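You operate a simulated robot arm through the tools that you are given. There is no shell and no other tool.

You run a simulated robot arm. Do the job below in one go: nothing can be reset, and whatever is moved stays where it is left.

## Task
Run some soapy water in the small bowl of the sink.
Fine: plug in, spout over it, cold water up to the blue band, two pumps of soap; the tap ends shut.

The check looks at the end state, three seconds after you hand in, the way a careful person would. Anything else that was tipped, shoved, dropped, spilled or broken makes it a failure.

## Robot
A 6-joint arm with a two-finger parallel gripper, fixed in place. Base frame: the origin is at the foot of the arm, x ahead of it, y to its left, z up; the work surface is at about z = 0.817. Lengths are in m, angles in rad, forces in N, time in s.
With the tool pointing down near the work surface it reaches from about 0.34 to 0.76 m from the base axis. Its first joint turns from -1.152 to 1.152 rad. Payload 2.45 kg.
Tool frame: the origin (TCP) lies between the finger pads and is the grasp point; the fingertips stand 0.024 m ahead of it; z points along the fingers, y is the line along which they close. Largest opening 0.068 m; finger width 0.017, thickness 0.01; the body of the gripper, 0.04 by 0.07 m, starts 0.041 m behind the TCP.
Orientation is told as [roll, pitch, yaw] about the base's x, y, z axes, in that order, counted from this pose: with the fingers straight down and closing along the base's y, the tool's x points along the base's -x, its y along +y and its z along -z.

## Interface
- The arm moves only by the tool send_rows. Its argument "plan" is a list of rows, each a list of 7 numbers: the shift along the tool's x, y, z in units of 200 mm (1.0 is 200 mm), then the turn, a rotation vector about the tool's x, y, z in units of 90 degrees (1.0 is 90 degrees), then the finger opening in m, from 0 to 0.068. In form: [[tx, ty, tz, ax, ay, az, jaw], ...]. A call has 1 to 20 rows; each row is the pose to reach, as a shift and turn from the pose commanded when the call began, along the tool's axes at that moment. A call with a number of a shift or a turn outside -1 to 1 is refused whole. Rows are played at 5 a second. More than 0.05 m and 0.15 rad between two rows, or a gripper value outside its range, and nothing of the call is played. Where a pose cannot be reached the arm comes as near as it can. A force on the tool above 60 N (or 10 N above the force at the start of the call, whichever is more), or a blocked arm, ends the call early, and 0.2 s more pass. Each finger travels about 0.108 m/s and halts on what it meets, pressing with about 22 N; the grip force reading is that of the motor and also rises with nothing between the fingers. The clock runs only during rows and for 0.2 s after the last one: add rows that repeat a pose to give the fingers time. The reply holds the time, the measured pose of the TCP, the force on the tool along the base axes, the opening and the grip force, in the units named above and with some noise, with the torque about the TCP (base axes, N m) and any sound that the robot's microphone picked up.
- Cameras (640 x 400 px; columns grow to the right, rows downward): "scene" is fixed at [0.1699, 0.4203, 1.4686]; the picture's right is [-0.74, -0.67, 0.00], its down [-0.39, 0.43, -0.82] and it looks along [0.55, -0.60, -0.58] (base axes); focal length 243 px, centre (320, 200). "wrist" rides on the gripper at [0.084, 0.011, -0.075] in the tool frame; the picture's right is [-0.13, 0.99, 0.00], its down [-0.60, -0.08, -0.79] and it looks along [-0.79, -0.10, 0.61] (tool axes); focal length 251 px, centre (320, 200). There is no depth. A picture from a camera that has moved, and an enlarged one, comes with that camera's place and axes in the base frame and with its lens. The place of the scene camera against the robot may be out by one fixed shift of up to 0.012 m in any direction.
- get_image(camera): a new picture of that camera. The clock stands still meanwhile.
- close_up(camera, box): a new picture of the part [left, top, right, bottom] of that camera's present view, enlarged. The clock stands still meanwhile.
- finish_job(): hands the job in; it is judged then, once.

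Places have to be worked out from the pictures, the camera data and where the tool is seen. Open the gripper and draw the arm clear of the work before you hand the job in, unless the task says otherwise.

The tools are called after "Emit:" by a JSON object that holds its "method" and its "body". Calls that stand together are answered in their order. send_rows: Moves the arm, as the interface text tells. Its arguments: {"type":"object","properties":{"plan":{"type":"array","items":{"type":"array","items":{"type":"number"}}}},"required":["plan"]} The other tools are called the same way: get_image (camera) takes a picture; close_up (camera, box) takes an enlarged picture of a part of a camera's view; finish_job () hands the job in.

At the start:

```text
time: 0.0
position: [0.5023, 0.0215, 1.3321]
tcp_rot: [0.001, -0.003, 0.0]
force: [1.2, 0.3, 0.1]
wrist_torque: [0.0, -0.01, -0.02]
width: 0.0679
grip_force: 0.0
```

scene: 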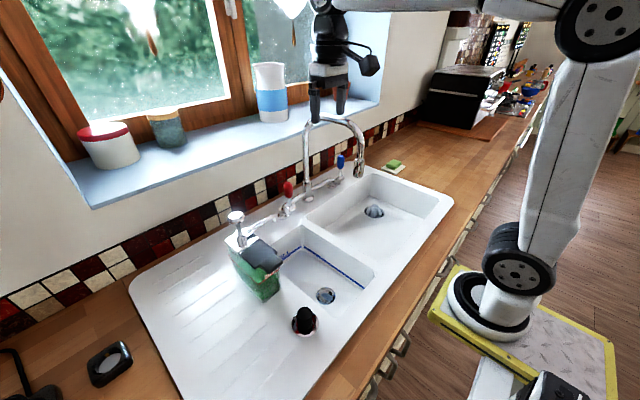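
wrist: 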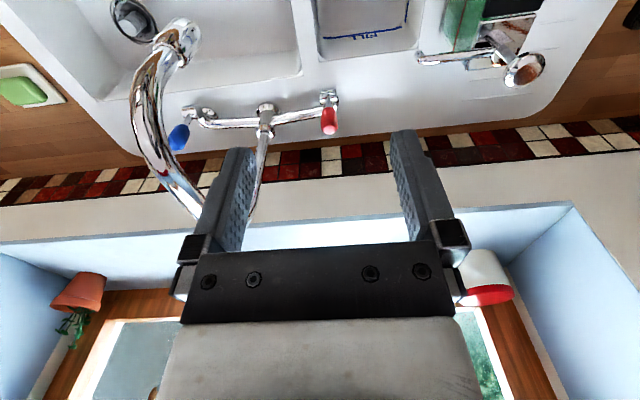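

The pictures show a sink with a large bowl and a small bowl with a blue band, a tap with blue and red handles, a soap dispenser, a box beside it and a black plug on the rim. I'll look closer at each part before I move.

Emit:
{"method": "close_up", "body": {"camera": "scene", "box": [220, 190, 400, 340]}}

Emit:
{"method": "close_up", "body": {"camera": "scene", "box": [270, 100, 430, 220]}}

Emit:
{"method": "close_up", "body": {"camera": "wrist", "box": [300, 0, 560, 140]}}

Emit:
{"method": "close_up", "body": {"camera": "wrist", "box": [100, 0, 360, 160]}}

```text
2.67 times, centred on (310, 265) of scene
camera zoom: at [0.1699, 0.4203, 1.4686], right [-0.74, -0.67, 0.0], down [-0.39, 0.43, -0.82], along [0.55, -0.6, -0.58], focal length 647 px, centre (347, 27)
```

zoom: 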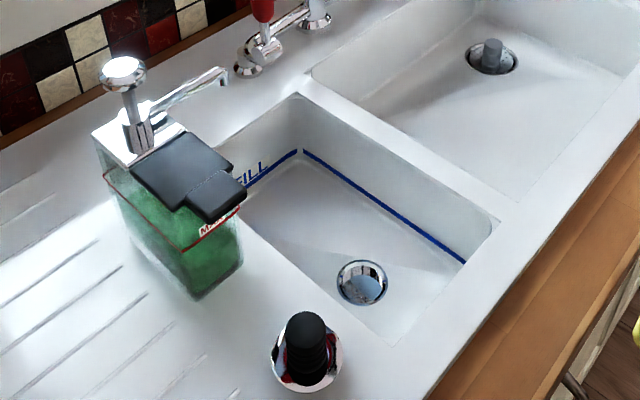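

```text
3.33 times, centred on (350, 160) of scene
camera zoom: at [0.1699, 0.4203, 1.4686], right [-0.74, -0.67, 0.0], down [-0.39, 0.43, -0.82], along [0.55, -0.6, -0.58], focal length 809 px, centre (220, 333)
```

zoom: 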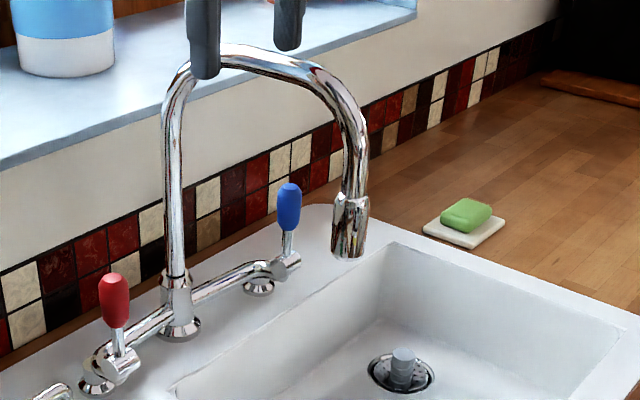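

```text
2.46 times, centred on (430, 70) of wrist
camera zoom: at [0.4183, 0.0325, 1.4053], right [0.13, 0.99, 0.0], down [0.6, -0.08, 0.79], along [0.79, -0.1, -0.61], focal length 619 px, centre (49, 520)
```

zoom: 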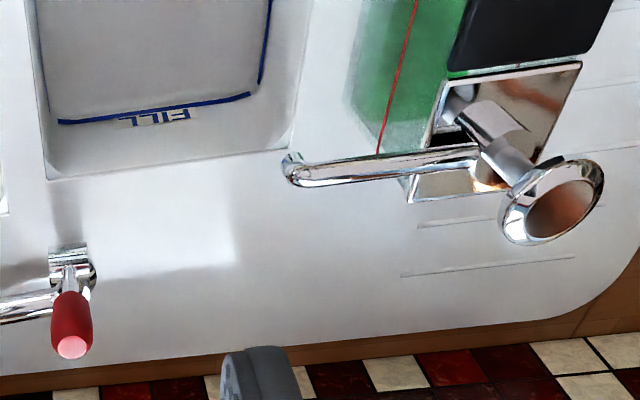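

```text
2.46 times, centred on (230, 80) of wrist
camera zoom: at [0.4183, 0.0325, 1.4053], right [0.13, 0.99, 0.0], down [0.6, -0.08, 0.79], along [0.79, -0.1, -0.61], focal length 619 px, centre (542, 495)
```

zoom: 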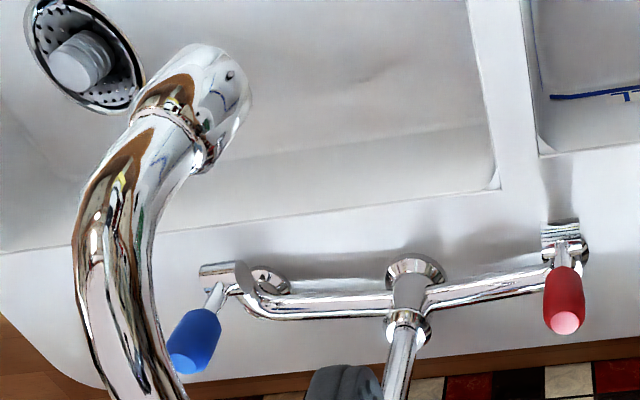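

The rays from the two cameras put the sink rim near z = 0.92, the bowl floor near 0.82 and the soap spout tip over the small bowl. I'll zoom in on the plug, the dispenser and the valve levers to see how each one works.

Emit:
{"method": "close_up", "body": {"camera": "scene", "box": [270, 280, 350, 350]}}

Emit:
{"method": "close_up", "body": {"camera": "scene", "box": [220, 200, 310, 310]}}

Emit:
{"method": "close_up", "body": {"camera": "scene", "box": [320, 140, 370, 185]}}

Emit:
{"method": "close_up", "body": {"camera": "scene", "box": [270, 170, 320, 220]}}

Emit:
{"method": "close_up", "body": {"camera": "wrist", "box": [150, 70, 240, 160]}}

Emit:
{"method": "close_up", "body": {"camera": "wrist", "box": [400, 0, 550, 100]}}

```text
5.71 times, centred on (310, 315) of scene
camera zoom: at [0.1699, 0.4203, 1.4686], right [-0.74, -0.67, 0.0], down [-0.39, 0.43, -0.82], along [0.55, -0.6, -0.58], focal length 1386 px, centre (377, -457)
```

zoom: 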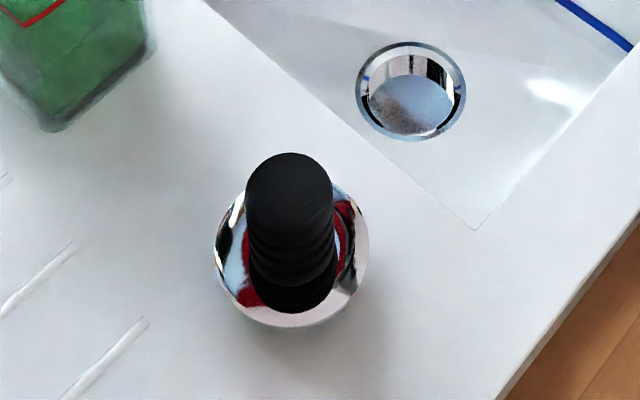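

```text
3.64 times, centred on (265, 255) of scene
camera zoom: at [0.1699, 0.4203, 1.4686], right [-0.74, -0.67, 0.0], down [-0.39, 0.43, -0.82], along [0.55, -0.6, -0.58], focal length 882 px, centre (520, 0)
```

zoom: 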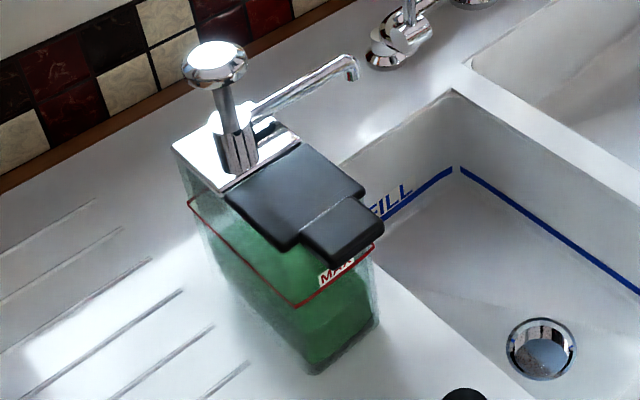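

```text
8.89 times, centred on (345, 162) of scene
camera zoom: at [0.1699, 0.4203, 1.4686], right [-0.74, -0.67, 0.0], down [-0.39, 0.43, -0.82], along [0.55, -0.6, -0.58], focal length 2156 px, centre (98, 533)
```

zoom: 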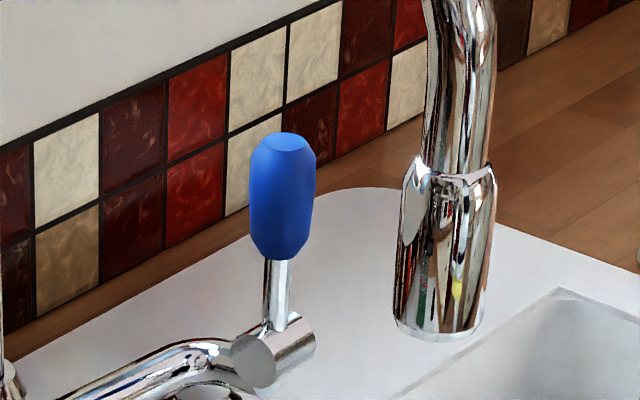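

```text
8.00 times, centred on (295, 195) of scene
camera zoom: at [0.1699, 0.4203, 1.4686], right [-0.74, -0.67, 0.0], down [-0.39, 0.43, -0.82], along [0.55, -0.6, -0.58], focal length 1941 px, centre (520, 240)
```

zoom: 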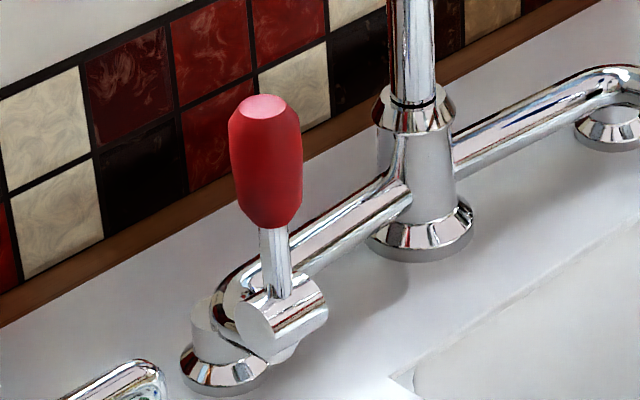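

```text
4.44 times, centred on (195, 115) of wrist
camera zoom: at [0.4183, 0.0325, 1.4053], right [0.13, 0.99, 0.0], down [0.6, -0.08, 0.79], along [0.79, -0.1, -0.61], focal length 1118 px, centre (876, 578)
```

zoom: 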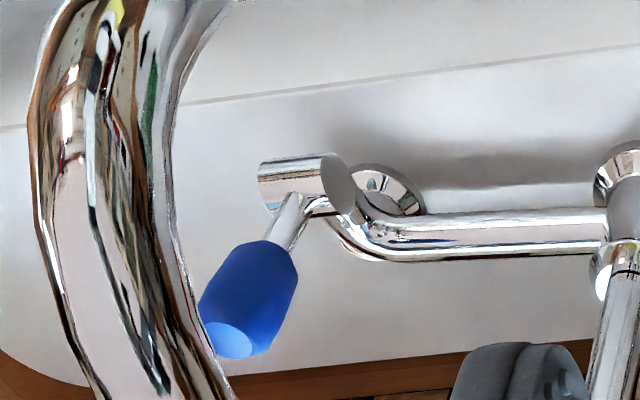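

```text
4.00 times, centred on (475, 50) of wrist
camera zoom: at [0.4183, 0.0325, 1.4053], right [0.13, 0.99, 0.0], down [0.6, -0.08, 0.79], along [0.79, -0.1, -0.61], focal length 1006 px, centre (-300, 800)
```

zoom: 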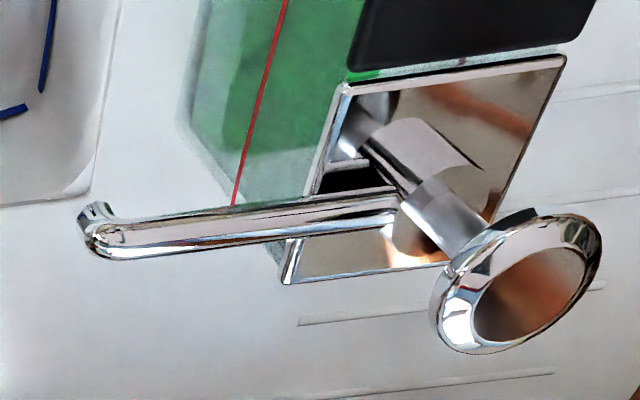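

The levers stand upright on horizontal valve bodies, so they should swing about the y axis. The plug has a black knob about 33 mm wide near (0.38, 0.236) with its top at z of about 0.97, and the drain is near (0.44, 0.097). I'll move towards the plug to check this with the wrist camera.

Emit:
{"method": "send_rows", "body": {"plan": [[0.064, 0.111, 0.125, 0, 0, 0, 0.068], [0.128, 0.222, 0.25, 0, 0, 0, 0.068], [0.191, 0.334, 0.375, 0, 0, 0, 0.068], [0.255, 0.445, 0.5, 0, 0, 0, 0.068], [0.319, 0.556, 0.625, 0, 0, 0, 0.068], [0.383, 0.668, 0.75, 0, 0, 0, 0.068], [0.446, 0.779, 0.875, 0, 0, 0, 0.068], [0.51, 0.89, 1.0, 0, 0, 0, 0.068], [0.51, 0.89, 1.0, 0, 0, 0, 0.068]]}}

Emit:
{"method": "get_image", "body": {"camera": "wrist"}}

Emit:
{"method": "get_image", "body": {"camera": "scene"}}

```text
time: 2.0
position: [0.4009, 0.1982, 1.1337]
tcp_rot: [0.002, -0.001, -0.001]
force: [-0.7, 0.1, 0.0]
wrist_torque: [-0.04, 0.02, 0.01]
width: 0.0679
grip_force: 0.0
```

```text
taken
camera wrist: at [0.3169, 0.21, 1.2075], right [0.13, 0.99, 0.0], down [0.6, -0.08, 0.79], along [0.79, -0.1, -0.61], focal length 251 px, centre (320, 200)
```

wrist: 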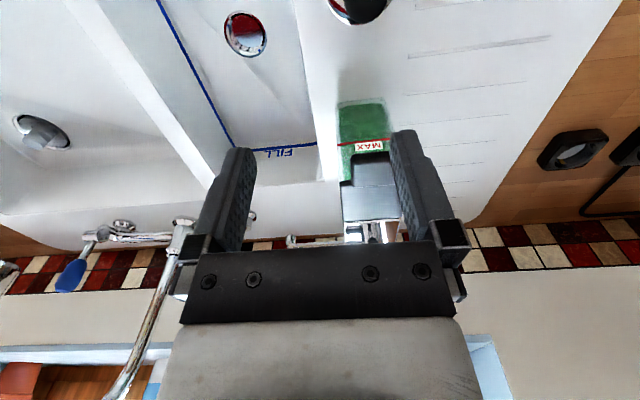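

```text
taken
```

scene: 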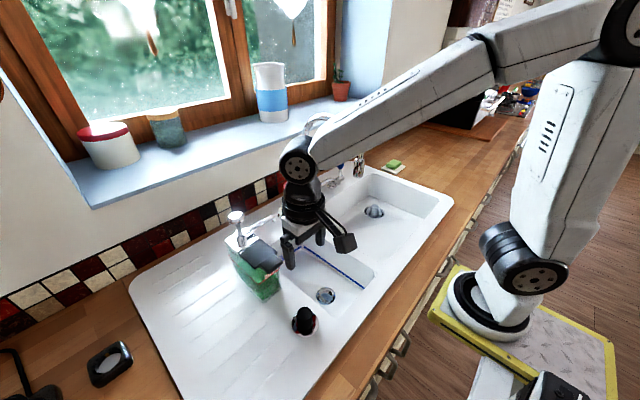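

The wrist view puts the drain at about (0.439, 0.092) if the floor is at z = 0.82, which agrees with the scene camera. I'll back up a little so the plug comes into the wrist view.

Emit:
{"method": "send_rows", "body": {"plan": [[0.14, 0.095, 0, 0, 0, 0, 0.068], [0.28, 0.19, 0, 0, 0, 0, 0.068], [0.28, 0.19, 0, 0, 0, 0, 0.068]]}}

Emit:
{"method": "get_image", "body": {"camera": "wrist"}}

Emit:
{"method": "close_up", "body": {"camera": "wrist", "box": [170, 0, 410, 150]}}

Emit:
{"method": "close_up", "body": {"camera": "scene", "box": [240, 130, 400, 350]}}

```text
time: 2.8
position: [0.3439, 0.237, 1.1328]
tcp_rot: [0.002, -0.001, -0.001]
force: [-0.5, -0.7, -1.0]
wrist_torque: [-0.03, 0.0, 0.0]
width: 0.0678
grip_force: 0.0
```

```text
taken
camera wrist: at [0.2595, 0.2492, 1.2068], right [0.13, 0.99, 0.0], down [0.6, -0.08, 0.79], along [0.79, -0.1, -0.61], focal length 251 px, centre (320, 200)
```

wrist: 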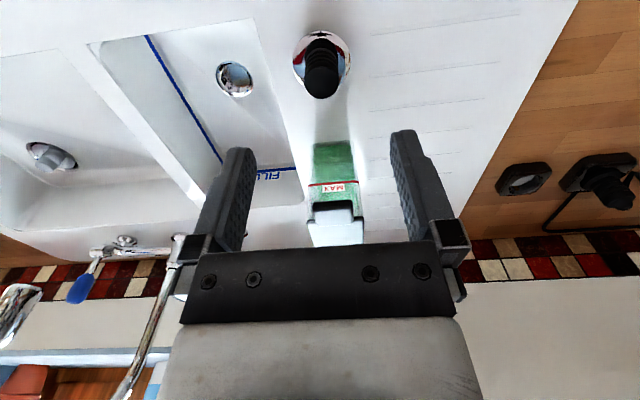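

```text
2.67 times, centred on (290, 75) of wrist
camera zoom: at [0.2595, 0.2492, 1.2068], right [0.13, 0.99, 0.0], down [0.6, -0.08, 0.79], along [0.79, -0.1, -0.61], focal length 670 px, centre (400, 533)
```

zoom: 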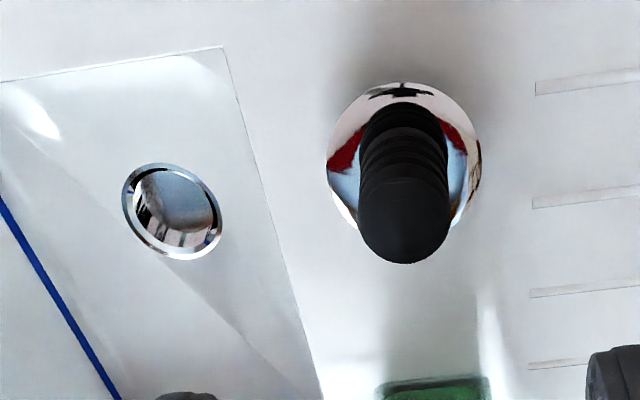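

```text
1.82 times, centred on (320, 240) of scene
camera zoom: at [0.1699, 0.4203, 1.4686], right [-0.74, -0.67, 0.0], down [-0.39, 0.43, -0.82], along [0.55, -0.6, -0.58], focal length 441 px, centre (320, 127)
```

zoom: 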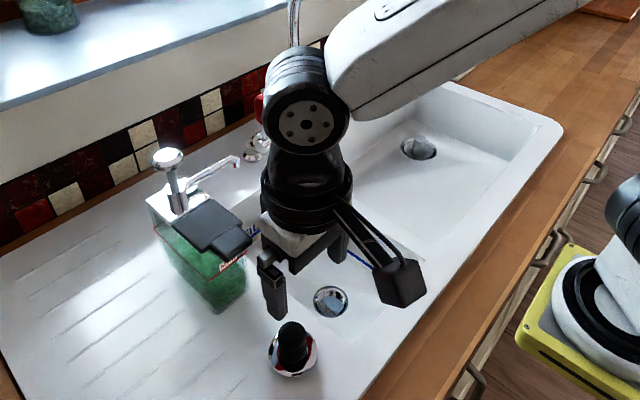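

The plug is at (0.381, 0.2355), with its flange top near z = 0.927 and its knob top near 0.973. I'll turn the gripper to a yaw of 45° so the camera bracket will fit inside the bowl later, and hover above the plug.

Emit:
{"method": "send_rows", "body": {"plan": [[-0.031, -0.001, 0.06, 0, 0, -0.0833, 0.068], [-0.062, -0.003, 0.12, 0, 0, -0.1667, 0.068], [-0.093, -0.004, 0.18, 0, 0, -0.25, 0.068], [-0.124, -0.005, 0.24, 0, 0, -0.3333, 0.068], [-0.155, -0.006, 0.3, 0, 0, -0.4167, 0.068], [-0.185, -0.0075, 0.36, 0, 0, -0.5, 0.068], [-0.185, -0.0075, 0.415, 0, 0, -0.5, 0.068], [-0.185, -0.0075, 0.415, 0, 0, -0.5, 0.068]]}}

Emit:
{"method": "get_image", "body": {"camera": "wrist"}}

Emit:
{"method": "get_image", "body": {"camera": "scene"}}

```text
time: 4.6
position: [0.3811, 0.2357, 1.0493]
tcp_rot: [0.001, -0.002, 0.788]
force: [0.2, 0.1, -0.6]
wrist_torque: [0.01, 0.01, -0.01]
width: 0.068
grip_force: 0.1
```

```text
taken
camera wrist: at [0.3137, 0.1851, 1.1235], right [-0.61, 0.79, 0.0], down [0.48, 0.37, 0.79], along [0.63, 0.49, -0.61], focal length 251 px, centre (320, 200)
```

wrist: 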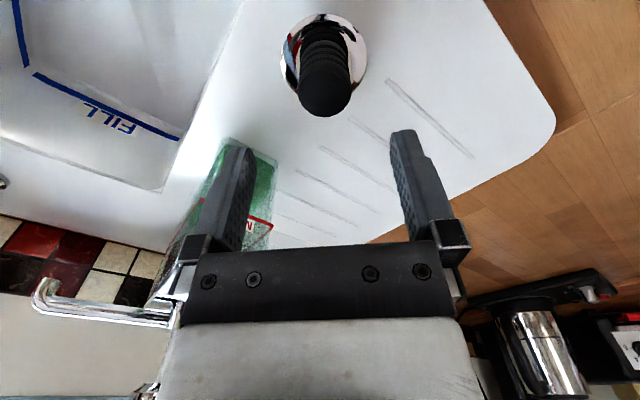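

```text
taken
```

scene: 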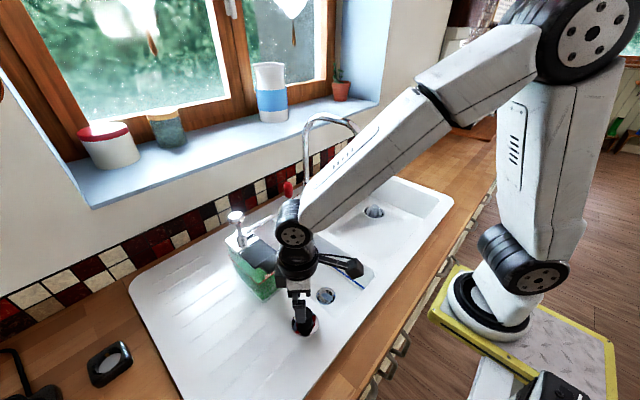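

The plug sits about 3 mm to the tool's +y side and the gap between the fingers is wide enough. I'll go down to a TCP height of 0.964, with the fingertips just above the flange, and look before closing.

Emit:
{"method": "send_rows", "body": {"plan": [[0, 0.01, 0.1, 0, 0, 0, 0.068], [0, 0.013, 0.2, 0, 0, 0, 0.068], [0, 0.015, 0.3, 0, 0, 0, 0.068], [0, 0.015, 0.38, 0, 0, 0, 0.068], [0, 0.015, 0.425, 0, 0, 0, 0.068], [0, 0.015, 0.425, 0, 0, 0, 0.068]]}}

Emit:
{"method": "get_image", "body": {"camera": "wrist"}}

Emit:
{"method": "close_up", "body": {"camera": "scene", "box": [260, 240, 380, 350]}}

```text
time: 6.0
position: [0.3803, 0.238, 0.9648]
tcp_rot: [0.0, -0.003, 0.785]
force: [0.2, 0.9, -0.5]
wrist_torque: [-0.02, 0.03, 0.03]
width: 0.0681
grip_force: 0.1
```

```text
taken
camera wrist: at [0.3125, 0.1872, 1.0386], right [-0.61, 0.79, 0.0], down [0.48, 0.37, 0.79], along [0.63, 0.48, -0.61], focal length 251 px, centre (320, 200)
```

wrist: 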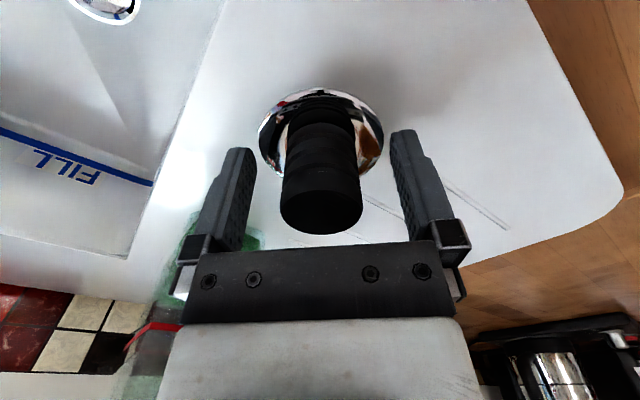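

```text
3.64 times, centred on (320, 295) of scene
camera zoom: at [0.1699, 0.4203, 1.4686], right [-0.74, -0.67, 0.0], down [-0.39, 0.43, -0.82], along [0.55, -0.6, -0.58], focal length 882 px, centre (320, -146)
```

zoom: 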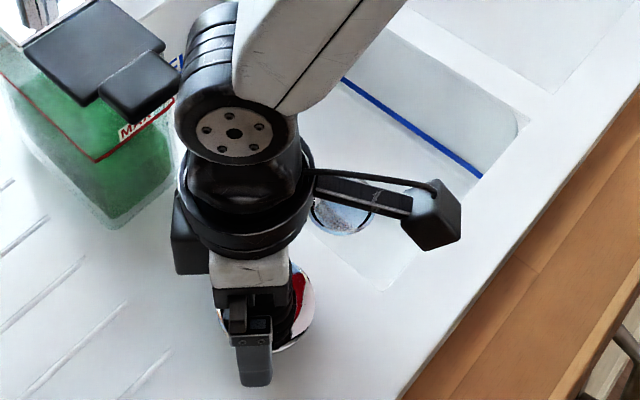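

The knob is centred between the fingers and nothing is touching. I'll close on it.

Emit:
{"method": "send_rows", "body": {"plan": [[0, 0, 0, 0, 0, 0, 0.045], [0, 0, 0, 0, 0, 0, 0.02], [0, 0, 0, 0, 0, 0, 0.0], [0, 0, 0, 0, 0, 0, 0.0], [0, 0, 0, 0, 0, 0, 0.0]]}}

Emit:
{"method": "get_image", "body": {"camera": "wrist"}}

```text
time: 7.2
position: [0.3789, 0.2375, 0.9638]
tcp_rot: [0.0, -0.003, 0.785]
force: [0.4, 0.6, 0.0]
wrist_torque: [0.01, -0.01, -0.03]
width: 0.0551
grip_force: 22.0
```

```text
taken
camera wrist: at [0.3124, 0.1872, 1.0389], right [-0.61, 0.79, 0.0], down [0.48, 0.37, 0.79], along [0.63, 0.48, -0.61], focal length 251 px, centre (320, 200)
```

wrist: 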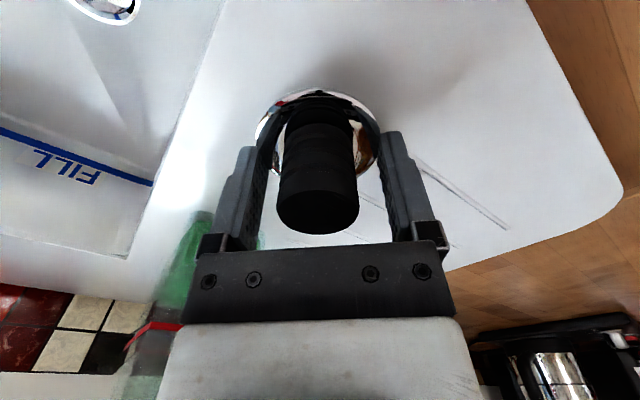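

The fingers stopped at 0.055, so the tips met the wide chrome dome rather than the 34 mm knob. I'll open, rise about 11 mm and close on the knob alone.

Emit:
{"method": "send_rows", "body": {"plan": [[0, 0, 0, 0, 0, 0, 0.068], [0, 0, 0, 0, 0, 0, 0.068], [0, 0, -0.03, 0, 0, 0, 0.068], [0, 0, -0.055, 0, 0, 0, 0.068], [0, 0, -0.055, 0, 0, 0, 0.068], [0, 0, -0.055, 0, 0, 0, 0.045], [0, 0, -0.055, 0, 0, 0, 0.02], [0, 0, -0.055, 0, 0, 0, 0.0], [0, 0, -0.055, 0, 0, 0, 0.0], [0, 0, -0.055, 0, 0, 0, 0.0]]}}

Emit:
{"method": "get_image", "body": {"camera": "wrist"}}

```text
time: 9.4
position: [0.379, 0.2376, 0.9745]
tcp_rot: [0.0, -0.001, 0.785]
force: [-1.8, -0.4, 2.3]
wrist_torque: [-0.06, -0.03, 0.01]
width: 0.0308
grip_force: 22.2
```

```text
taken
camera wrist: at [0.3123, 0.1864, 1.0488], right [-0.61, 0.79, 0.0], down [0.48, 0.37, 0.79], along [0.63, 0.48, -0.61], focal length 251 px, centre (320, 200)
```

wrist: 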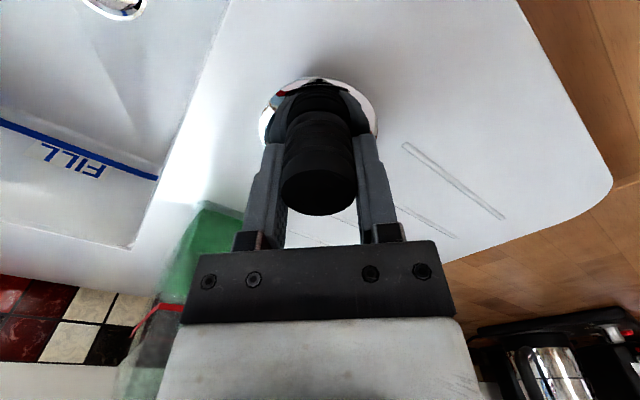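

The fingers are now on the knob at a width of 0.031. I'll lift slowly and check that the plug comes along.

Emit:
{"method": "send_rows", "body": {"plan": [[0, 0, -0.05, 0, 0, 0, 0.0], [0, 0, -0.15, 0, 0, 0, 0.0], [0, 0, -0.3, 0, 0, 0, 0.0], [0, 0, -0.45, 0, 0, 0, 0.0], [0, 0, -0.45, 0, 0, 0, 0.0]]}}

Emit:
{"method": "get_image", "body": {"camera": "wrist"}}

Emit:
{"method": "close_up", "body": {"camera": "scene", "box": [240, 200, 400, 350]}}

```text
time: 10.6
position: [0.3798, 0.2378, 1.0637]
tcp_rot: [0.001, -0.001, 0.785]
force: [0.5, 0.1, -0.7]
wrist_torque: [0.01, 0.02, 0.05]
width: 0.0001
grip_force: 21.7
```

```text
taken
camera wrist: at [0.3131, 0.1872, 1.1383], right [-0.61, 0.79, 0.0], down [0.48, 0.37, 0.79], along [0.63, 0.48, -0.61], focal length 251 px, centre (320, 200)
```

wrist: 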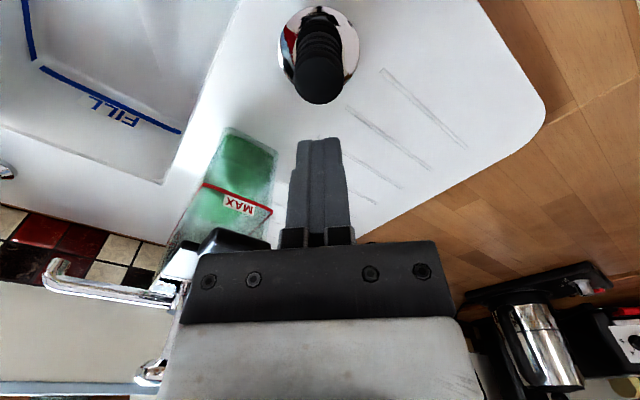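

```text
2.67 times, centred on (320, 275) of scene
camera zoom: at [0.1699, 0.4203, 1.4686], right [-0.74, -0.67, 0.0], down [-0.39, 0.43, -0.82], along [0.55, -0.6, -0.58], focal length 647 px, centre (320, 0)
```

zoom: 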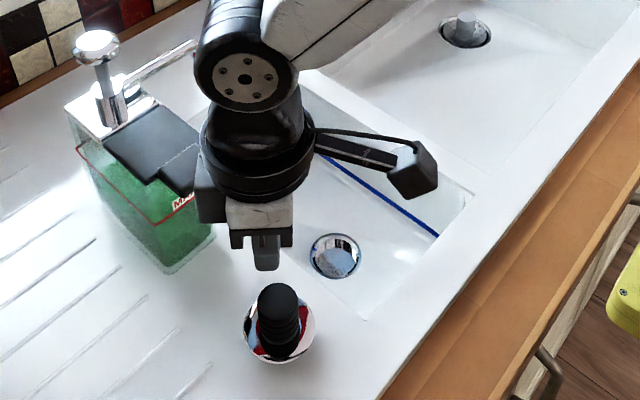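

The grip slipped off the knob and the plug still stands upright in place. Its axis matches the TCP at (0.379, 0.238), with the knob top near 0.98. I'll grip about 5 mm lower, hold longer and lift very slowly.

Emit:
{"method": "send_rows", "body": {"plan": [[0, 0, 0, 0, 0, 0, 0.068], [0, 0, 0, 0, 0, 0, 0.068], [0, 0, 0, 0, 0, 0, 0.068], [0, 0, 0.12, 0, 0, 0, 0.068], [0, 0, 0.24, 0, 0, 0, 0.068], [0, 0, 0.36, 0, 0, 0, 0.068], [0, 0, 0.44, 0, 0, 0, 0.068], [0, 0, 0.47, 0, 0, 0, 0.068], [0, 0, 0.47, 0, 0, 0, 0.068], [0, 0, 0.47, 0, 0, 0, 0.05], [0, 0, 0.47, 0, 0, 0, 0.03], [0, 0, 0.47, 0, 0, 0, 0.0], [0, 0, 0.47, 0, 0, 0, 0.0], [0, 0, 0.47, 0, 0, 0, 0.0], [0, 0, 0.47, 0, 0, 0, 0.0]]}}

Emit:
{"method": "get_image", "body": {"camera": "wrist"}}

Emit:
{"method": "close_up", "body": {"camera": "wrist", "box": [230, 70, 410, 250]}}

```text
time: 13.8
position: [0.3788, 0.2385, 0.9705]
tcp_rot: [-0.002, -0.003, 0.786]
force: [-0.7, 0.2, -0.1]
wrist_torque: [0.0, -0.01, -0.02]
width: 0.0553
grip_force: 22.0
```

```text
taken
camera wrist: at [0.3114, 0.1873, 1.045], right [-0.61, 0.79, 0.0], down [0.48, 0.37, 0.79], along [0.63, 0.48, -0.61], focal length 251 px, centre (320, 200)
```

wrist: 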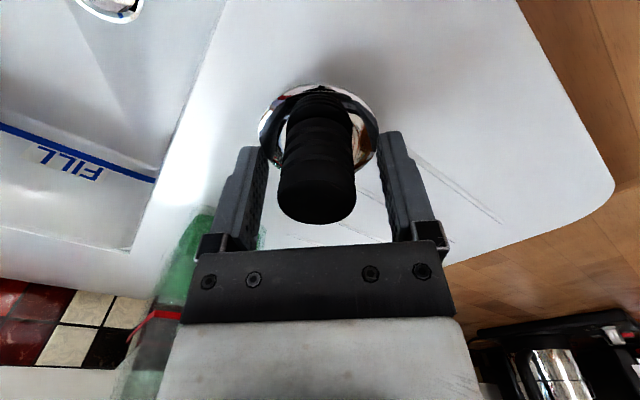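

```text
2.22 times, centred on (320, 160) of wrist
camera zoom: at [0.3114, 0.1873, 1.045], right [-0.61, 0.79, 0.0], down [0.48, 0.37, 0.79], along [0.63, 0.48, -0.61], focal length 559 px, centre (320, 289)
```

zoom: 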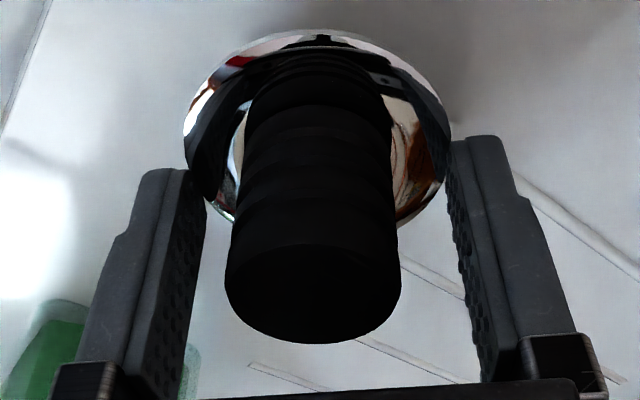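

It stopped at 0.0553 again, so the chrome disc reaches up to about z = 0.947. I'll open, rise to 0.976, close on the knob and lift 2 mm per row to see whether it holds.

Emit:
{"method": "send_rows", "body": {"plan": [[0, 0, 0, 0, 0, 0, 0.068], [0, 0, 0, 0, 0, 0, 0.068], [0, 0, -0.027, 0, 0, 0, 0.068], [0, 0, -0.027, 0, 0, 0, 0.068], [0, 0, -0.027, 0, 0, 0, 0.05], [0, 0, -0.027, 0, 0, 0, 0.03], [0, 0, -0.027, 0, 0, 0, 0.0], [0, 0, -0.027, 0, 0, 0, 0.0], [0, 0, -0.027, 0, 0, 0, 0.0], [0, 0, -0.027, 0, 0, 0, 0.0]]}}

Emit:
{"method": "close_up", "body": {"camera": "wrist", "box": [230, 70, 410, 250]}}

```text
time: 16.0
position: [0.379, 0.2369, 0.9763]
tcp_rot: [-0.001, -0.001, 0.786]
force: [-0.7, 0.8, 1.9]
wrist_torque: [-0.01, 0.01, -0.03]
width: 0.0306
grip_force: 22.0
```

```text
2.22 times, centred on (320, 160) of wrist
camera zoom: at [0.3113, 0.1867, 1.0496], right [-0.61, 0.79, 0.0], down [0.48, 0.37, 0.79], along [0.63, 0.48, -0.61], focal length 559 px, centre (320, 289)
```

zoom: 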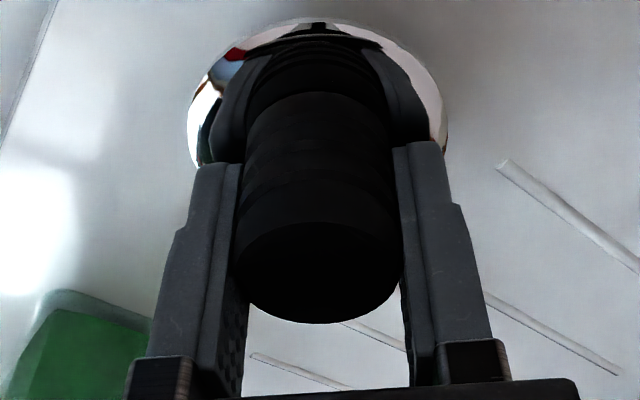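

The grip is on the knob at 0.0306. I'll lift 2 mm per row and watch the width.

Emit:
{"method": "send_rows", "body": {"plan": [[0, 0, -0.005, 0, 0, 0, 0.0], [0, 0, -0.01, 0, 0, 0, 0.0], [0, 0, -0.015, 0, 0, 0, 0.0], [0, 0, -0.02, 0, 0, 0, 0.0], [0, 0, -0.03, 0, 0, 0, 0.0], [0, 0, -0.04, 0, 0, 0, 0.0]]}}

Emit:
{"method": "close_up", "body": {"camera": "wrist", "box": [230, 70, 410, 250]}}

Emit:
{"method": "close_up", "body": {"camera": "scene", "box": [260, 240, 380, 350]}}

```text
time: 17.4
position: [0.3798, 0.2386, 0.9847]
tcp_rot: [-0.001, -0.002, 0.786]
force: [1.1, -0.4, -0.6]
wrist_torque: [0.02, -0.06, -0.01]
width: 0.0306
grip_force: 21.4
```

```text
2.22 times, centred on (320, 160) of wrist
camera zoom: at [0.3123, 0.1867, 1.058], right [-0.61, 0.79, 0.0], down [0.48, 0.37, 0.79], along [0.63, 0.48, -0.61], focal length 559 px, centre (320, 289)
```

zoom: 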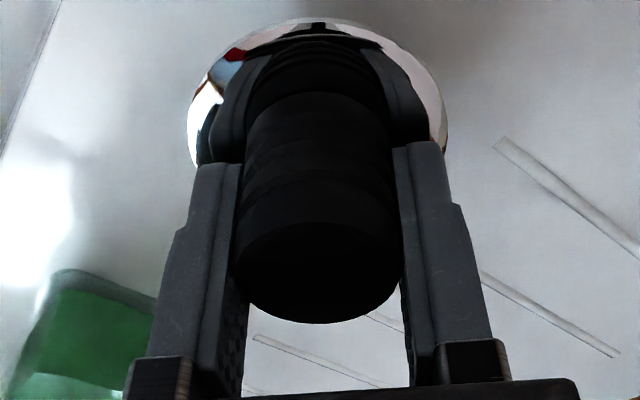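

```text
3.64 times, centred on (320, 295) of scene
camera zoom: at [0.1699, 0.4203, 1.4686], right [-0.74, -0.67, 0.0], down [-0.39, 0.43, -0.82], along [0.55, -0.6, -0.58], focal length 882 px, centre (320, -146)
```

zoom: 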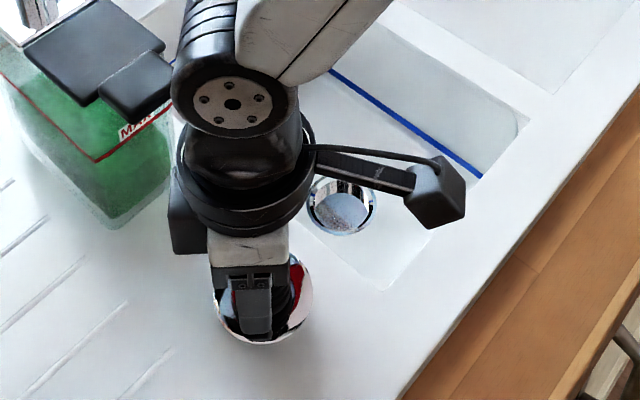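

The plug is held and rises with the fingers when lifted slowly. I'll keep lifting gently and carry it over the small-bowl drain in steps of about 12 mm.

Emit:
{"method": "send_rows", "body": {"plan": [[0, 0, -0.02, 0, 0, 0, 0.0], [0, 0, -0.045, 0, 0, 0, 0.0], [0, 0, -0.075, 0, 0, 0, 0.0], [0, 0, -0.1, 0, 0, 0, 0.0], [0.01, -0.025, -0.11, 0, 0, 0, 0.0], [0.03, -0.07, -0.11, 0, 0, 0, 0.0], [0.055, -0.13, -0.11, 0, 0, 0, 0.0], [0.08, -0.195, -0.11, 0, 0, 0, 0.0], [0.106, -0.26, -0.11, 0, 0, 0, 0.0], [0.132, -0.325, -0.11, 0, 0, 0, 0.0], [0.158, -0.39, -0.11, 0, 0, 0, 0.0], [0.184, -0.455, -0.11, 0, 0, 0, 0.0], [0.21, -0.52, -0.11, 0, 0, 0, 0.0], [0.236, -0.58, -0.11, 0, 0, 0, 0.0], [0.262, -0.64, -0.11, 0, 0, 0, 0.0], [0.282, -0.69, -0.11, 0, 0, 0, 0.0], [0.295, -0.725, -0.11, 0, 0, 0, 0.0], [0.3, -0.739, -0.11, 0, 0, 0, 0.0], [0.3, -0.739, -0.11, 0, 0, 0, 0.0]]}}

Emit:
{"method": "get_image", "body": {"camera": "wrist"}}

Emit:
{"method": "get_image", "body": {"camera": "scene"}}

```text
time: 21.4
position: [0.4417, 0.0908, 1.0058]
tcp_rot: [0.001, -0.001, 0.785]
force: [0.3, 0.1, -1.7]
wrist_torque: [0.01, 0.0, -0.01]
width: 0.0304
grip_force: 21.9
```

```text
taken
camera wrist: at [0.3749, 0.04, 1.0798], right [-0.61, 0.79, 0.0], down [0.48, 0.37, 0.79], along [0.63, 0.48, -0.61], focal length 251 px, centre (320, 200)
```

wrist: 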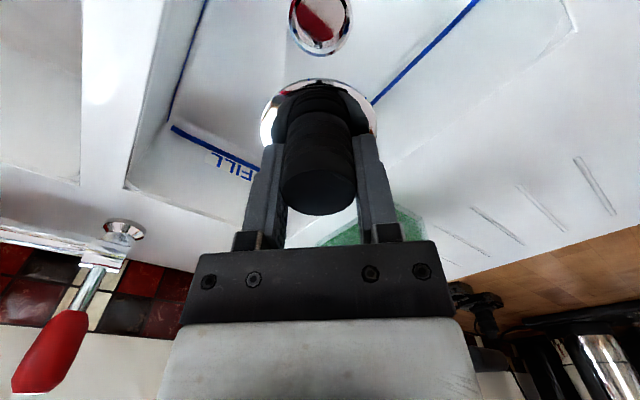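

```text
taken
```

scene: 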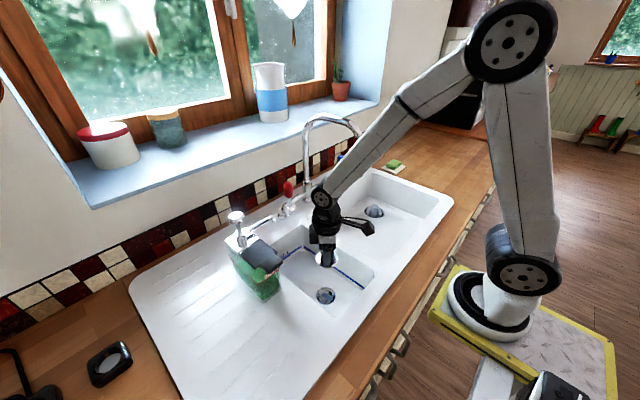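

The plug still hangs straight and the drain shows almost exactly on the tool axis. I'll take a close look to fine-tune the alignment.

Emit:
{"method": "close_up", "body": {"camera": "wrist", "box": [250, 0, 390, 90]}}

Emit:
{"method": "close_up", "body": {"camera": "scene", "box": [290, 220, 370, 320]}}

```text
4.44 times, centred on (320, 45) of wrist
camera zoom: at [0.3749, 0.04, 1.0798], right [-0.61, 0.79, 0.0], down [0.48, 0.37, 0.79], along [0.63, 0.48, -0.61], focal length 1118 px, centre (320, 889)
```

zoom: 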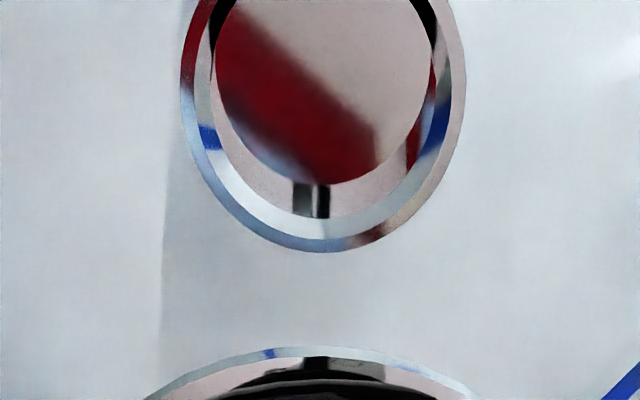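

```text
4.00 times, centred on (330, 270) of scene
camera zoom: at [0.1699, 0.4203, 1.4686], right [-0.74, -0.67, 0.0], down [-0.39, 0.43, -0.82], along [0.55, -0.6, -0.58], focal length 970 px, centre (280, -80)
```

zoom: 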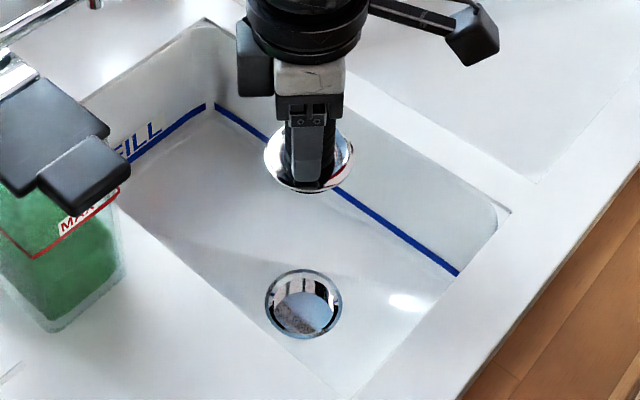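

The drain ring is about 59 mm wide and lies within about 2 mm of the tool axis. I'll descend slowly to a TCP height of about 0.905, with the plug bottom near 0.85, and look again.

Emit:
{"method": "send_rows", "body": {"plan": [[0.005, 0.002, 0.02, 0, 0, 0, 0.0], [0.01, 0.003, 0.06, 0, 0, 0, 0.0], [0.01, 0.003, 0.11, 0, 0, 0, 0.0], [0.01, 0.003, 0.16, 0, 0, 0, 0.0], [0.01, 0.003, 0.21, 0, 0, 0, 0.0], [0.01, 0.003, 0.26, 0, 0, 0, 0.0], [0.01, 0.003, 0.31, 0, 0, 0, 0.0], [0.01, 0.003, 0.36, 0, 0, 0, 0.0], [0.01, 0.003, 0.41, 0, 0, 0, 0.0], [0.01, 0.003, 0.455, 0, 0, 0, 0.0], [0.01, 0.003, 0.485, 0, 0, 0, 0.0], [0.01, 0.003, 0.5, 0, 0, 0, 0.0]]}}

Emit:
{"method": "get_image", "body": {"camera": "wrist"}}

Emit:
{"method": "close_up", "body": {"camera": "scene", "box": [280, 210, 380, 320]}}

```text
time: 24.0
position: [0.4384, 0.0897, 0.9046]
tcp_rot: [-0.001, -0.001, 0.786]
force: [0.1, 0.3, -1.5]
wrist_torque: [0.01, 0.03, -0.01]
width: 0.0304
grip_force: 21.8
```

```text
taken
camera wrist: at [0.3718, 0.0394, 0.9792], right [-0.61, 0.79, 0.0], down [0.48, 0.37, 0.79], along [0.63, 0.48, -0.61], focal length 251 px, centre (320, 200)
```

wrist: 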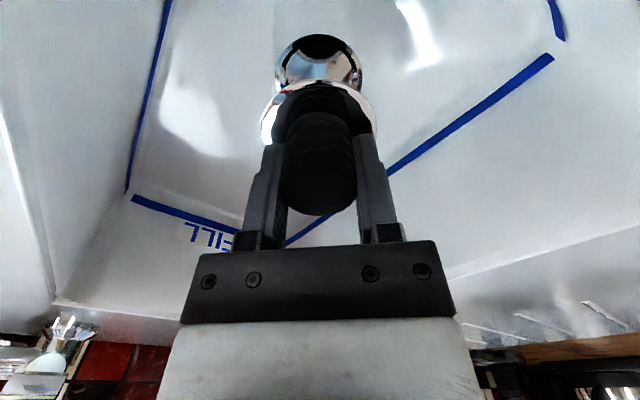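

```text
3.64 times, centred on (330, 265) of scene
camera zoom: at [0.1699, 0.4203, 1.4686], right [-0.74, -0.67, 0.0], down [-0.39, 0.43, -0.82], along [0.55, -0.6, -0.58], focal length 882 px, centre (284, -36)
```

zoom: 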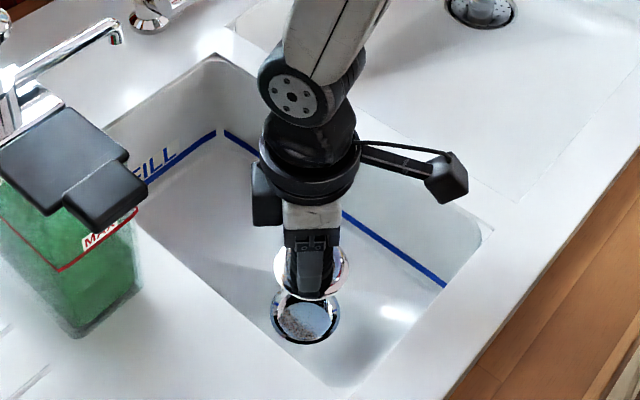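

From this view the drain looks centred under the plug, with the floor near z = 0.815. I'll zoom in to confirm before the last few centimetres.

Emit:
{"method": "close_up", "body": {"camera": "wrist", "box": [240, 20, 400, 120]}}

Emit:
{"method": "close_up", "body": {"camera": "scene", "box": [325, 250, 385, 315]}}

Emit:
{"method": "close_up", "body": {"camera": "scene", "box": [340, 235, 390, 275]}}

```text
4.00 times, centred on (320, 70) of wrist
camera zoom: at [0.3718, 0.0394, 0.9792], right [-0.61, 0.79, 0.0], down [0.48, 0.37, 0.79], along [0.63, 0.48, -0.61], focal length 1006 px, centre (320, 720)
```

zoom: 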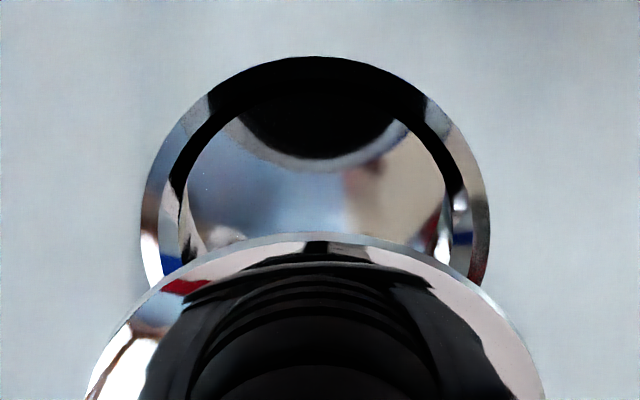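

```text
6.15 times, centred on (355, 282) of scene
camera zoom: at [0.1699, 0.4203, 1.4686], right [-0.74, -0.67, 0.0], down [-0.39, 0.43, -0.82], along [0.55, -0.6, -0.58], focal length 1493 px, centre (105, -308)
```

zoom: 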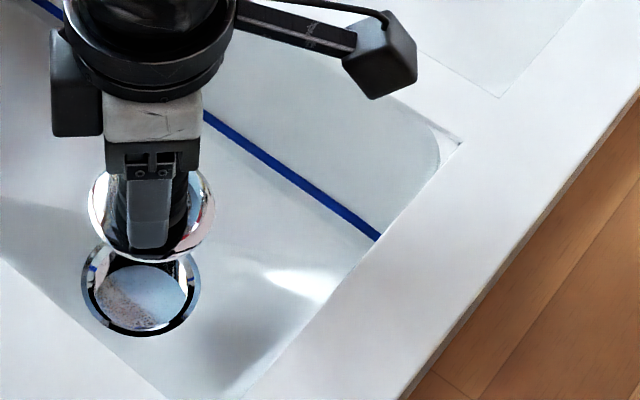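

```text
10.00 times, centred on (365, 255) of scene
camera zoom: at [0.1699, 0.4203, 1.4686], right [-0.74, -0.67, 0.0], down [-0.39, 0.43, -0.82], along [0.55, -0.6, -0.58], focal length 2426 px, centre (-130, -350)
```

zoom: 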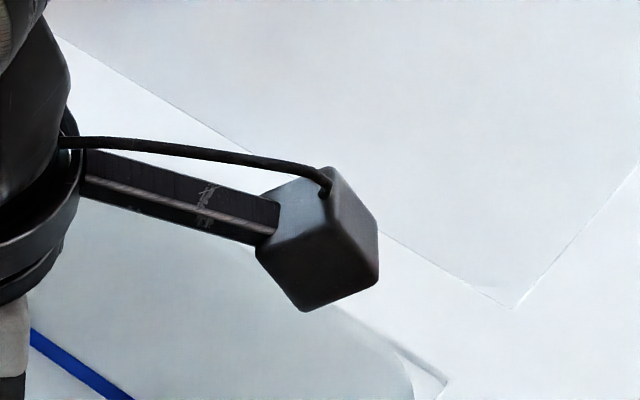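

The drain is aligned to within about 1 mm, with the ring near z = 0.815. I'll lower to just above contact at TCP 0.873, then go on in small steps while watching the force.

Emit:
{"method": "send_rows", "body": {"plan": [[-0.003, 0, 0.03, 0, 0, 0, 0.0], [-0.005, 0, 0.07, 0, 0, 0, 0.0], [-0.005, 0, 0.11, 0, 0, 0, 0.0], [-0.005, 0, 0.14, 0, 0, 0, 0.0], [-0.005, 0, 0.158, 0, 0, 0, 0.0], [-0.005, 0, 0.158, 0, 0, 0, 0.0]]}}

Emit:
{"method": "get_image", "body": {"camera": "wrist"}}

Emit:
{"method": "close_up", "body": {"camera": "scene", "box": [295, 240, 375, 315]}}

```text
time: 25.4
position: [0.4409, 0.0916, 0.8737]
tcp_rot: [-0.001, -0.001, 0.786]
force: [0.5, -0.5, -0.8]
wrist_torque: [0.01, 0.01, 0.03]
width: 0.0304
grip_force: 22.3
```

```text
taken
camera wrist: at [0.3736, 0.0398, 0.9475], right [-0.61, 0.79, 0.0], down [0.48, 0.37, 0.79], along [0.63, 0.48, -0.61], focal length 251 px, centre (320, 200)
```

wrist: 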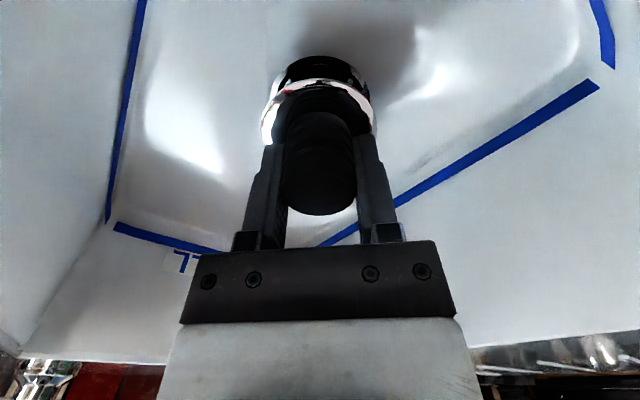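

```text
5.33 times, centred on (335, 278) of scene
camera zoom: at [0.1699, 0.4203, 1.4686], right [-0.74, -0.67, 0.0], down [-0.39, 0.43, -0.82], along [0.55, -0.6, -0.58], focal length 1294 px, centre (240, -213)
```

zoom: 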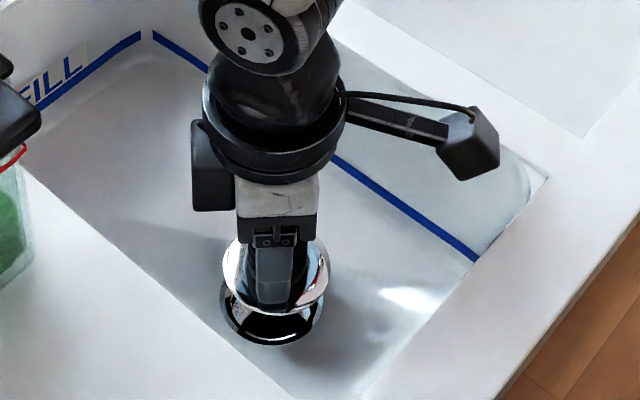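

There is no contact yet and the plug disc is still about 2 cm above the ring. I'll keep lowering in 2 mm rows.

Emit:
{"method": "send_rows", "body": {"plan": [[0, 0, 0.01, 0, 0, 0, 0.0], [0, 0, 0.02, 0, 0, 0, 0.0], [0, 0, 0.03, 0, 0, 0, 0.0], [0, 0, 0.04, 0, 0, 0, 0.0], [0, 0, 0.05, 0, 0, 0, 0.0]]}}

Emit:
{"method": "close_up", "body": {"camera": "wrist", "box": [240, 30, 400, 130]}}

Emit:
{"method": "close_up", "body": {"camera": "scene", "box": [295, 240, 375, 315]}}

```text
time: 26.6
position: [0.4405, 0.0905, 0.8645]
tcp_rot: [0.001, 0.0, 0.785]
force: [-0.8, -0.7, -0.3]
wrist_torque: [0.03, 0.0, -0.01]
width: 0.0305
grip_force: 21.8
```

```text
4.00 times, centred on (320, 80) of wrist
camera zoom: at [0.3736, 0.0397, 0.9383], right [-0.61, 0.79, 0.0], down [0.48, 0.37, 0.79], along [0.63, 0.48, -0.61], focal length 1006 px, centre (320, 680)
```

zoom: 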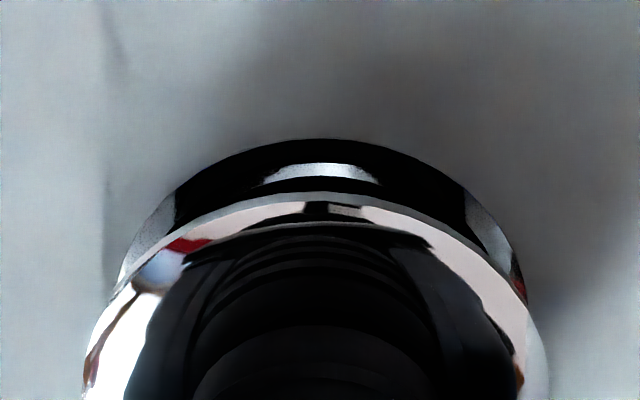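

```text
5.33 times, centred on (335, 278) of scene
camera zoom: at [0.1699, 0.4203, 1.4686], right [-0.74, -0.67, 0.0], down [-0.39, 0.43, -0.82], along [0.55, -0.6, -0.58], focal length 1294 px, centre (240, -213)
```

zoom: 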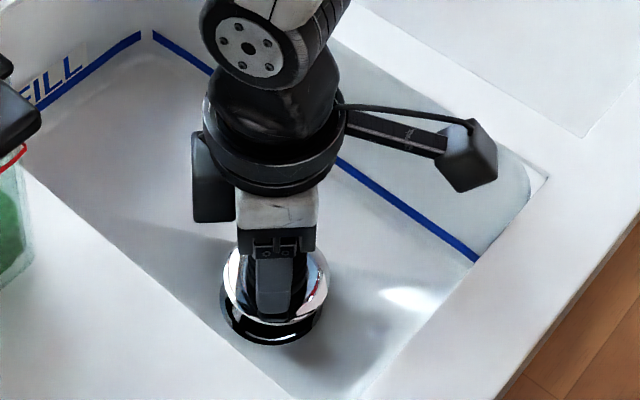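

It is still free, and the camera box is going down inside the bowl opening with clearance. I'll continue down in 2 mm rows.

Emit:
{"method": "send_rows", "body": {"plan": [[0, 0, 0.01, 0, 0, 0, 0.0], [0, 0, 0.02, 0, 0, 0, 0.0], [0, 0, 0.03, 0, 0, 0, 0.0], [0, 0, 0.04, 0, 0, 0, 0.0]]}}

Emit:
{"method": "close_up", "body": {"camera": "wrist", "box": [240, 30, 400, 130]}}

Emit:
{"method": "close_up", "body": {"camera": "scene", "box": [295, 240, 375, 315]}}

```text
time: 27.6
position: [0.4405, 0.0912, 0.8561]
tcp_rot: [0.0, -0.003, 0.788]
force: [-0.2, -0.8, 0.2]
wrist_torque: [0.0, -0.04, 0.01]
width: 0.0304
grip_force: 21.9
```

```text
4.00 times, centred on (320, 80) of wrist
camera zoom: at [0.3736, 0.0402, 0.9302], right [-0.61, 0.79, 0.0], down [0.48, 0.37, 0.79], along [0.63, 0.48, -0.61], focal length 1006 px, centre (320, 680)
```

zoom: 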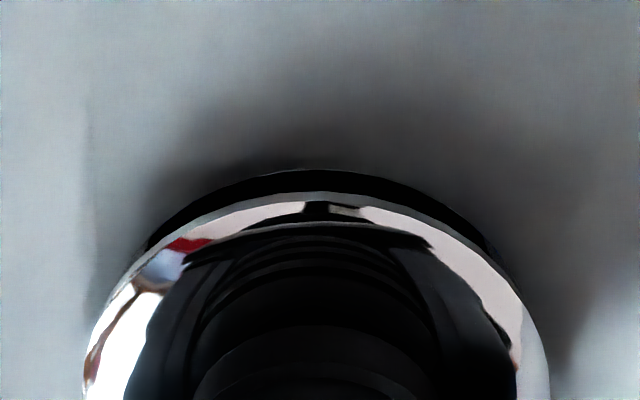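

```text
5.33 times, centred on (335, 278) of scene
camera zoom: at [0.1699, 0.4203, 1.4686], right [-0.74, -0.67, 0.0], down [-0.39, 0.43, -0.82], along [0.55, -0.6, -0.58], focal length 1294 px, centre (240, -213)
```

zoom: 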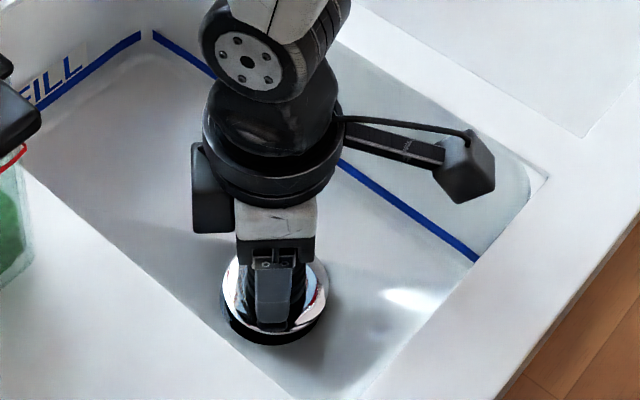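

There is no contact force yet and about 6 mm remains. I'll continue in 1.5–2 mm rows.

Emit:
{"method": "send_rows", "body": {"plan": [[0, 0, 0.008, 0, 0, 0, 0.0], [0, 0, 0.016, 0, 0, 0, 0.0], [0, 0, 0.024, 0, 0, 0, 0.0]]}}

Emit:
{"method": "close_up", "body": {"camera": "wrist", "box": [240, 30, 400, 130]}}

```text
time: 28.4
position: [0.4414, 0.0919, 0.8516]
tcp_rot: [0.0, -0.002, 0.784]
force: [0.0, 0.5, -0.6]
wrist_torque: [0.01, 0.0, 0.0]
width: 0.0305
grip_force: 22.0
```

```text
4.00 times, centred on (320, 80) of wrist
camera zoom: at [0.3738, 0.0404, 0.925], right [-0.61, 0.79, 0.0], down [0.48, 0.37, 0.79], along [0.63, 0.48, -0.61], focal length 1006 px, centre (320, 680)
```

zoom: 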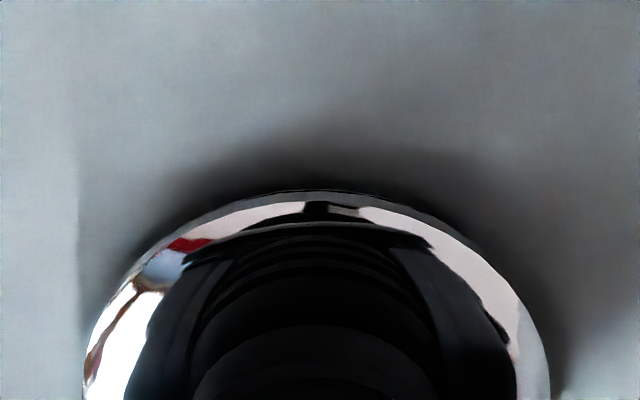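

The ring is almost hidden under the disc and no load shows. I'll go on in 1 mm rows until I feel contact.

Emit:
{"method": "send_rows", "body": {"plan": [[0, 0, 0.005, 0, 0, 0, 0.0], [0, 0, 0.01, 0, 0, 0, 0.0], [0, 0, 0.015, 0, 0, 0, 0.0], [0, 0, 0.015, 0, 0, 0, 0.0]]}}

```text
time: 29.4
position: [0.4403, 0.0909, 0.8484]
tcp_rot: [0.0, -0.002, 0.786]
force: [-5.1, 4.3, 24.7]
wrist_torque: [-0.03, 0.33, -0.06]
width: 0.0304
grip_force: 22.3
```

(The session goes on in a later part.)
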